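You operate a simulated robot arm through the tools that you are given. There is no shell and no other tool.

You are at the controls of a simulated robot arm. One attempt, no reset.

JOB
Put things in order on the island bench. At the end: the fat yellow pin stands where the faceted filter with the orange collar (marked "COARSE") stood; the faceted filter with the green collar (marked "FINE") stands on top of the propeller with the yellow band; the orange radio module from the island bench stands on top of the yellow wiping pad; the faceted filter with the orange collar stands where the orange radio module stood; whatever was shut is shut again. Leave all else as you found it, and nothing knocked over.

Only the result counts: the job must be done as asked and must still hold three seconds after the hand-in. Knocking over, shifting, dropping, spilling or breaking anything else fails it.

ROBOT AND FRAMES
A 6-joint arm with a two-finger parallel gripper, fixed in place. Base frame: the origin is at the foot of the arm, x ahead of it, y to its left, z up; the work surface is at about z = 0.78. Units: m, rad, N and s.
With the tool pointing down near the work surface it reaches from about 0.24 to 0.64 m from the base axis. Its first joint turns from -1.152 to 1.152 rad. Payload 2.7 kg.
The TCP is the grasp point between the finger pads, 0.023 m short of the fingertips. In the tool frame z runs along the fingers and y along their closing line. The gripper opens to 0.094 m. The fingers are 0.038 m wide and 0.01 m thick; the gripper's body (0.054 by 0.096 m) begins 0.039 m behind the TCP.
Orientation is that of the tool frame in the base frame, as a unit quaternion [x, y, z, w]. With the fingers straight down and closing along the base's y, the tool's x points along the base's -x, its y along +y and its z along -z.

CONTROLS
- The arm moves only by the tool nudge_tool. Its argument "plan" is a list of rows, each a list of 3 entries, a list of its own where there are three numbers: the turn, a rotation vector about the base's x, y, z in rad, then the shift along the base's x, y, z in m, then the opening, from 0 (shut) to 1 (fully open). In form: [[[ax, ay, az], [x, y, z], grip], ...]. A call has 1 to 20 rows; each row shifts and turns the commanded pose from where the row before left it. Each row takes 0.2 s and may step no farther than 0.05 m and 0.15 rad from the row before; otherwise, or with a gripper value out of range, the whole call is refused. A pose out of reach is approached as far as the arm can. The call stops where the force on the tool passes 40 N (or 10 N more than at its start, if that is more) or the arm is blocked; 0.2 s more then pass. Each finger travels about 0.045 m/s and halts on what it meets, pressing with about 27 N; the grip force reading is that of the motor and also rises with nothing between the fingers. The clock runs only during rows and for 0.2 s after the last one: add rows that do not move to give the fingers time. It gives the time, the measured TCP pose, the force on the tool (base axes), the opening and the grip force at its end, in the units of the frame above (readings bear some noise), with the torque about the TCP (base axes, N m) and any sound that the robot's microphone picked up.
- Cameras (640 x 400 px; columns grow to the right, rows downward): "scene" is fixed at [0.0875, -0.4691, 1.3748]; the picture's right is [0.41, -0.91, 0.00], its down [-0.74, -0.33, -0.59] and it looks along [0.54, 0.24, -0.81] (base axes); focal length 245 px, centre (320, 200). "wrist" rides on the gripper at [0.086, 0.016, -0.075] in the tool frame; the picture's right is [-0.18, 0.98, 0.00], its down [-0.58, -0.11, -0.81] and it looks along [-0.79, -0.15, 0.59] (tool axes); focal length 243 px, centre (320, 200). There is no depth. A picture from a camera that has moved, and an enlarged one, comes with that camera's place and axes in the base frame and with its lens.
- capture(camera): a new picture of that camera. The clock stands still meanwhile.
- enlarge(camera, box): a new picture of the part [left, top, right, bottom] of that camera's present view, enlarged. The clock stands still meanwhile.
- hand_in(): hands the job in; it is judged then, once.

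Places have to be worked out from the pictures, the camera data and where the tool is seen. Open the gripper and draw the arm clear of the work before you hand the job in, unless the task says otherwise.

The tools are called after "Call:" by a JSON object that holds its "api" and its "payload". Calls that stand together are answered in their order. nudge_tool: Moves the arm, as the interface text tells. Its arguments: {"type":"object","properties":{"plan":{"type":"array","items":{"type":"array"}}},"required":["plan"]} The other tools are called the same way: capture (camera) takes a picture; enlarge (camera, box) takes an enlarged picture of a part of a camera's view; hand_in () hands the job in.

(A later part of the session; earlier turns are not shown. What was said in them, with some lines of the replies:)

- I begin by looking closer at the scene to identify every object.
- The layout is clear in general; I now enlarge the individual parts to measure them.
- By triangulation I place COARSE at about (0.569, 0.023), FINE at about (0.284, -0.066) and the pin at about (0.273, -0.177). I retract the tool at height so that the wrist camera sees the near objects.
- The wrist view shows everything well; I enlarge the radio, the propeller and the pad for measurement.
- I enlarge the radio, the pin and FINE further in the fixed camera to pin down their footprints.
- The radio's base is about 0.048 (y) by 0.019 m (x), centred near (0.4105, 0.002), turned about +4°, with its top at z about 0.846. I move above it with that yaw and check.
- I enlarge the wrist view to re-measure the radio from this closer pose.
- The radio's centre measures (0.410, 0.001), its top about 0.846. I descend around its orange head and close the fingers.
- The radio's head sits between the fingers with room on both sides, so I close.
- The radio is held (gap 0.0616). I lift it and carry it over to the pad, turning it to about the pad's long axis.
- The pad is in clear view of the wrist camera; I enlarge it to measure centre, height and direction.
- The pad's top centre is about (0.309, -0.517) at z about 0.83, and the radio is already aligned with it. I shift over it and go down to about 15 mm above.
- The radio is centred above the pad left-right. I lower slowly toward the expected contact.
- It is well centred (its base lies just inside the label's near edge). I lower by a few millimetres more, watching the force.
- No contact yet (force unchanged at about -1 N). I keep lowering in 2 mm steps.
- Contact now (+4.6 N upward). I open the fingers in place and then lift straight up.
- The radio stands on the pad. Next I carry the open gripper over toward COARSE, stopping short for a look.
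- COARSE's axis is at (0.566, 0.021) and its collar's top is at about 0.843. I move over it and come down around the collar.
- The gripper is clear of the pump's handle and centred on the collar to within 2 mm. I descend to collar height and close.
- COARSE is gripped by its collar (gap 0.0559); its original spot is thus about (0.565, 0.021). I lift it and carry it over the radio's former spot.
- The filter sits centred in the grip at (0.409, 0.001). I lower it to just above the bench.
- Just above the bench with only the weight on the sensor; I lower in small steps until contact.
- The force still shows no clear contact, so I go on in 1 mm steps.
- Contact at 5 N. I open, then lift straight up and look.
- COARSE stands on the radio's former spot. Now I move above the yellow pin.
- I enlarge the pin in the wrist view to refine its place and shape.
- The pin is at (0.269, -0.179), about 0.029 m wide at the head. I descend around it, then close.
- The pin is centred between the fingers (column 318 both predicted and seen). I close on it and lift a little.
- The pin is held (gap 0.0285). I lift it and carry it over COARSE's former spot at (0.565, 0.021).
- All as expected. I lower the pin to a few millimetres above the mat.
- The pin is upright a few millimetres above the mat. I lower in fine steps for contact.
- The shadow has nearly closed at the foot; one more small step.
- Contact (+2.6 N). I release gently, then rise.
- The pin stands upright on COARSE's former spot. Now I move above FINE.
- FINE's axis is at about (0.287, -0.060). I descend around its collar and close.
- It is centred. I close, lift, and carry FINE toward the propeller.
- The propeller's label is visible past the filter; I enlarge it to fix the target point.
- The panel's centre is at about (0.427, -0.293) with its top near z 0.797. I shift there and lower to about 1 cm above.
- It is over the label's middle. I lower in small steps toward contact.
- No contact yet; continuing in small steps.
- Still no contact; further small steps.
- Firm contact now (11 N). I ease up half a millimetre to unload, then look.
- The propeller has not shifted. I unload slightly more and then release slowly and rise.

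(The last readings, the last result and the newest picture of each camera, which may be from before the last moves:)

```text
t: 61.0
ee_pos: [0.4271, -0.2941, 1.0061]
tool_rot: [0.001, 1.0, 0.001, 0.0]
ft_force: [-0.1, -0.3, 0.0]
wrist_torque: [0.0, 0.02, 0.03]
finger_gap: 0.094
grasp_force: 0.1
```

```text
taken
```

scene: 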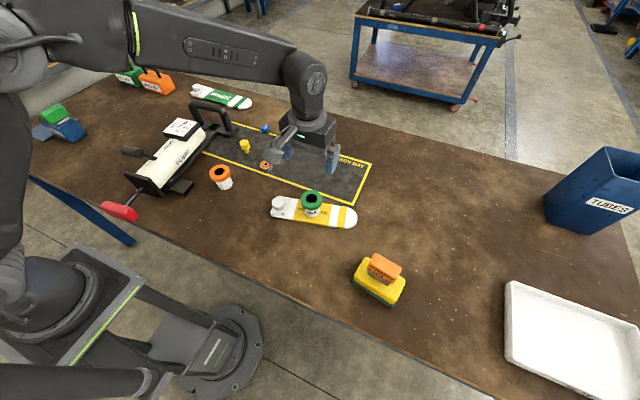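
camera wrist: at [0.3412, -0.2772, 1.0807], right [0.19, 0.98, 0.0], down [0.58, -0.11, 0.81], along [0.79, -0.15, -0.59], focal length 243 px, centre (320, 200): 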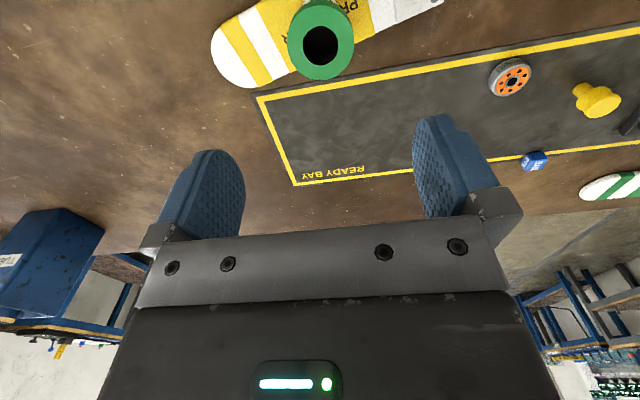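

All four items are in place. I draw the arm up and back toward its start pose, then check everything at close zoom.

Call:
{"api": "nudge_tool", "payload": {"plan": [[[0, 0, 0], [0, 0, 0.04], 1], [[0, 0, 0], [0, 0, 0.04], 1], [[0, 0, 0], [-0.02, 0.04, 0], 1], [[0, 0, 0], [-0.02, 0.04, 0], 1], [[0, 0, 0], [-0.02, 0.04, 0], 1], [[0, 0, 0], [-0.02, 0.04, 0], 1], [[0, 0, 0], [-0.02, 0.04, 0], 1], [[0, 0, 0], [-0.02, 0.04, 0], 1], [[0, 0, 0], [-0.01, 0.04, 0], 1], [[0, 0, 0], [0, 0.03, 0], 1], [[0, 0, 0], [0, 0, 0], 1]]}}

Call:
{"api": "capture", "payload": {"camera": "scene"}}

Call:
{"api": "enlarge", "payload": {"camera": "scene", "box": [180, 110, 380, 260]}}

Call:
{"api": "enlarge", "payload": {"camera": "scene", "box": [330, 220, 430, 320]}}

Call:
{"api": "enlarge", "payload": {"camera": "scene", "box": [200, 130, 270, 200]}}

```text
t: 63.4
ee_pos: [0.2976, 0.0182, 1.0874]
tool_rot: [0.001, 1.0, 0.001, 0.001]
ft_force: [-0.8, -0.7, 0.6]
wrist_torque: [0.01, 0.01, 0.03]
finger_gap: 0.0941
grasp_force: 0.1
```

```text
taken
```

scene: 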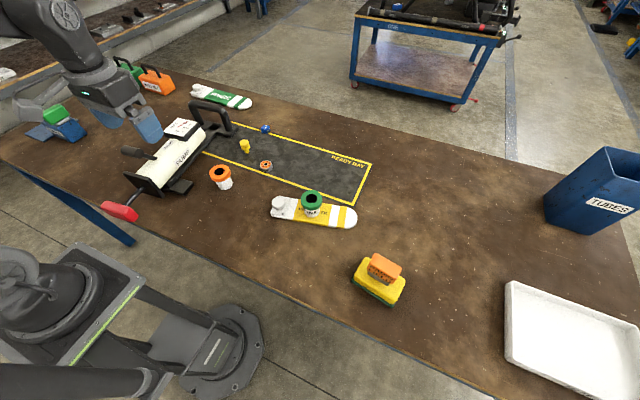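

```text
2.67 times, centred on (280, 185) of scene
camera zoom: at [0.0875, -0.4691, 1.3748], right [0.41, -0.91, 0.0], down [-0.74, -0.33, -0.59], along [0.54, 0.24, -0.81], focal length 654 px, centre (427, 240)
```

zoom: 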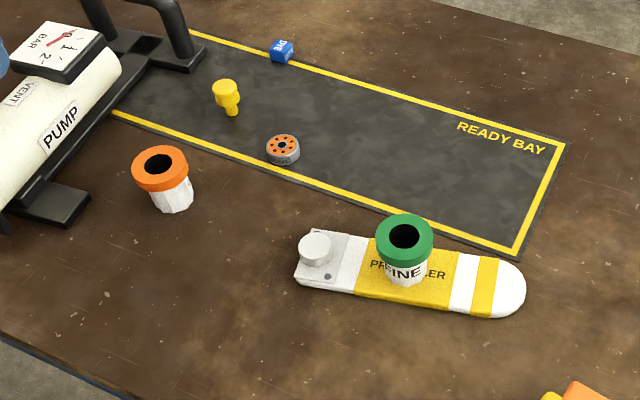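

```text
4.00 times, centred on (380, 270) of scene
camera zoom: at [0.0875, -0.4691, 1.3748], right [0.41, -0.91, 0.0], down [-0.74, -0.33, -0.59], along [0.54, 0.24, -0.81], focal length 982 px, centre (80, -80)
```

zoom: 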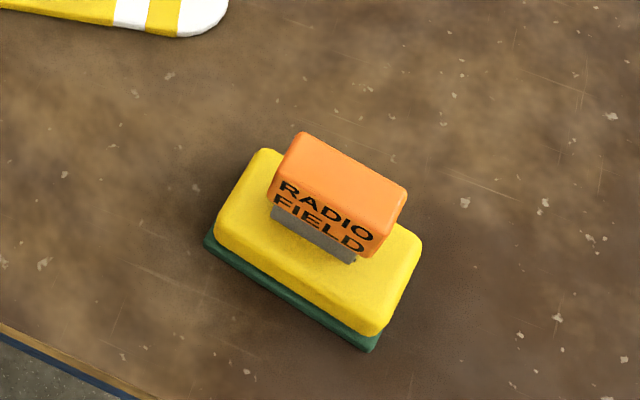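

```text
5.71 times, centred on (235, 165) of scene
camera zoom: at [0.0875, -0.4691, 1.3748], right [0.41, -0.91, 0.0], down [-0.74, -0.33, -0.59], along [0.54, 0.24, -0.81], focal length 1402 px, centre (806, 400)
```

zoom: 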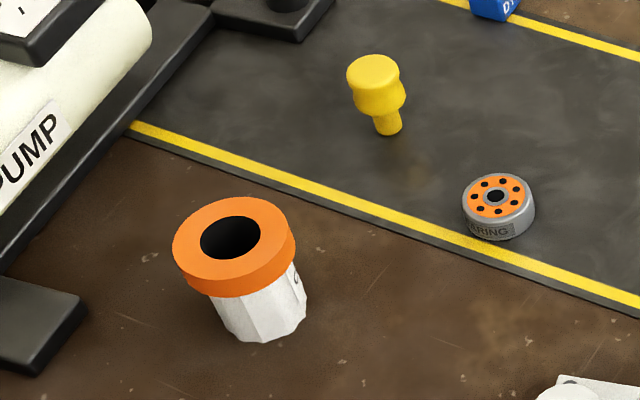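

Everything stands upright where it should: the pin on COARSE's old spot, COARSE on the radio's old spot, FINE on the propeller, the radio on the pad. Nothing else moved, nothing was opened, and the arm is clear with the gripper open, so I hand in.

Call:
{"api": "hand_in", "payload": {}}

```text
The job is handed in.
```

I finished the job and handed it in. The last pictures show every piece standing upright where you asked:

- **Yellow pin:** it stands where the COARSE filter stood, in the ready bay.
- **FINE filter:** it stands on top of the propeller with the yellow band, in the middle of the yellow panel.
- **Orange radio module:** it stands on the yellow wiping pad, lined up with the pad's long side.
- **COARSE filter:** it stands where the radio module stood.

I opened nothing, so nothing needed shutting again. The pictures show nothing else shifted or knocked over. I opened the gripper and drew the arm clear before handing in. I worked out the old spots of the COARSE filter and the radio from the pictures, so the pin and the COARSE filter may be a few millimetres off.
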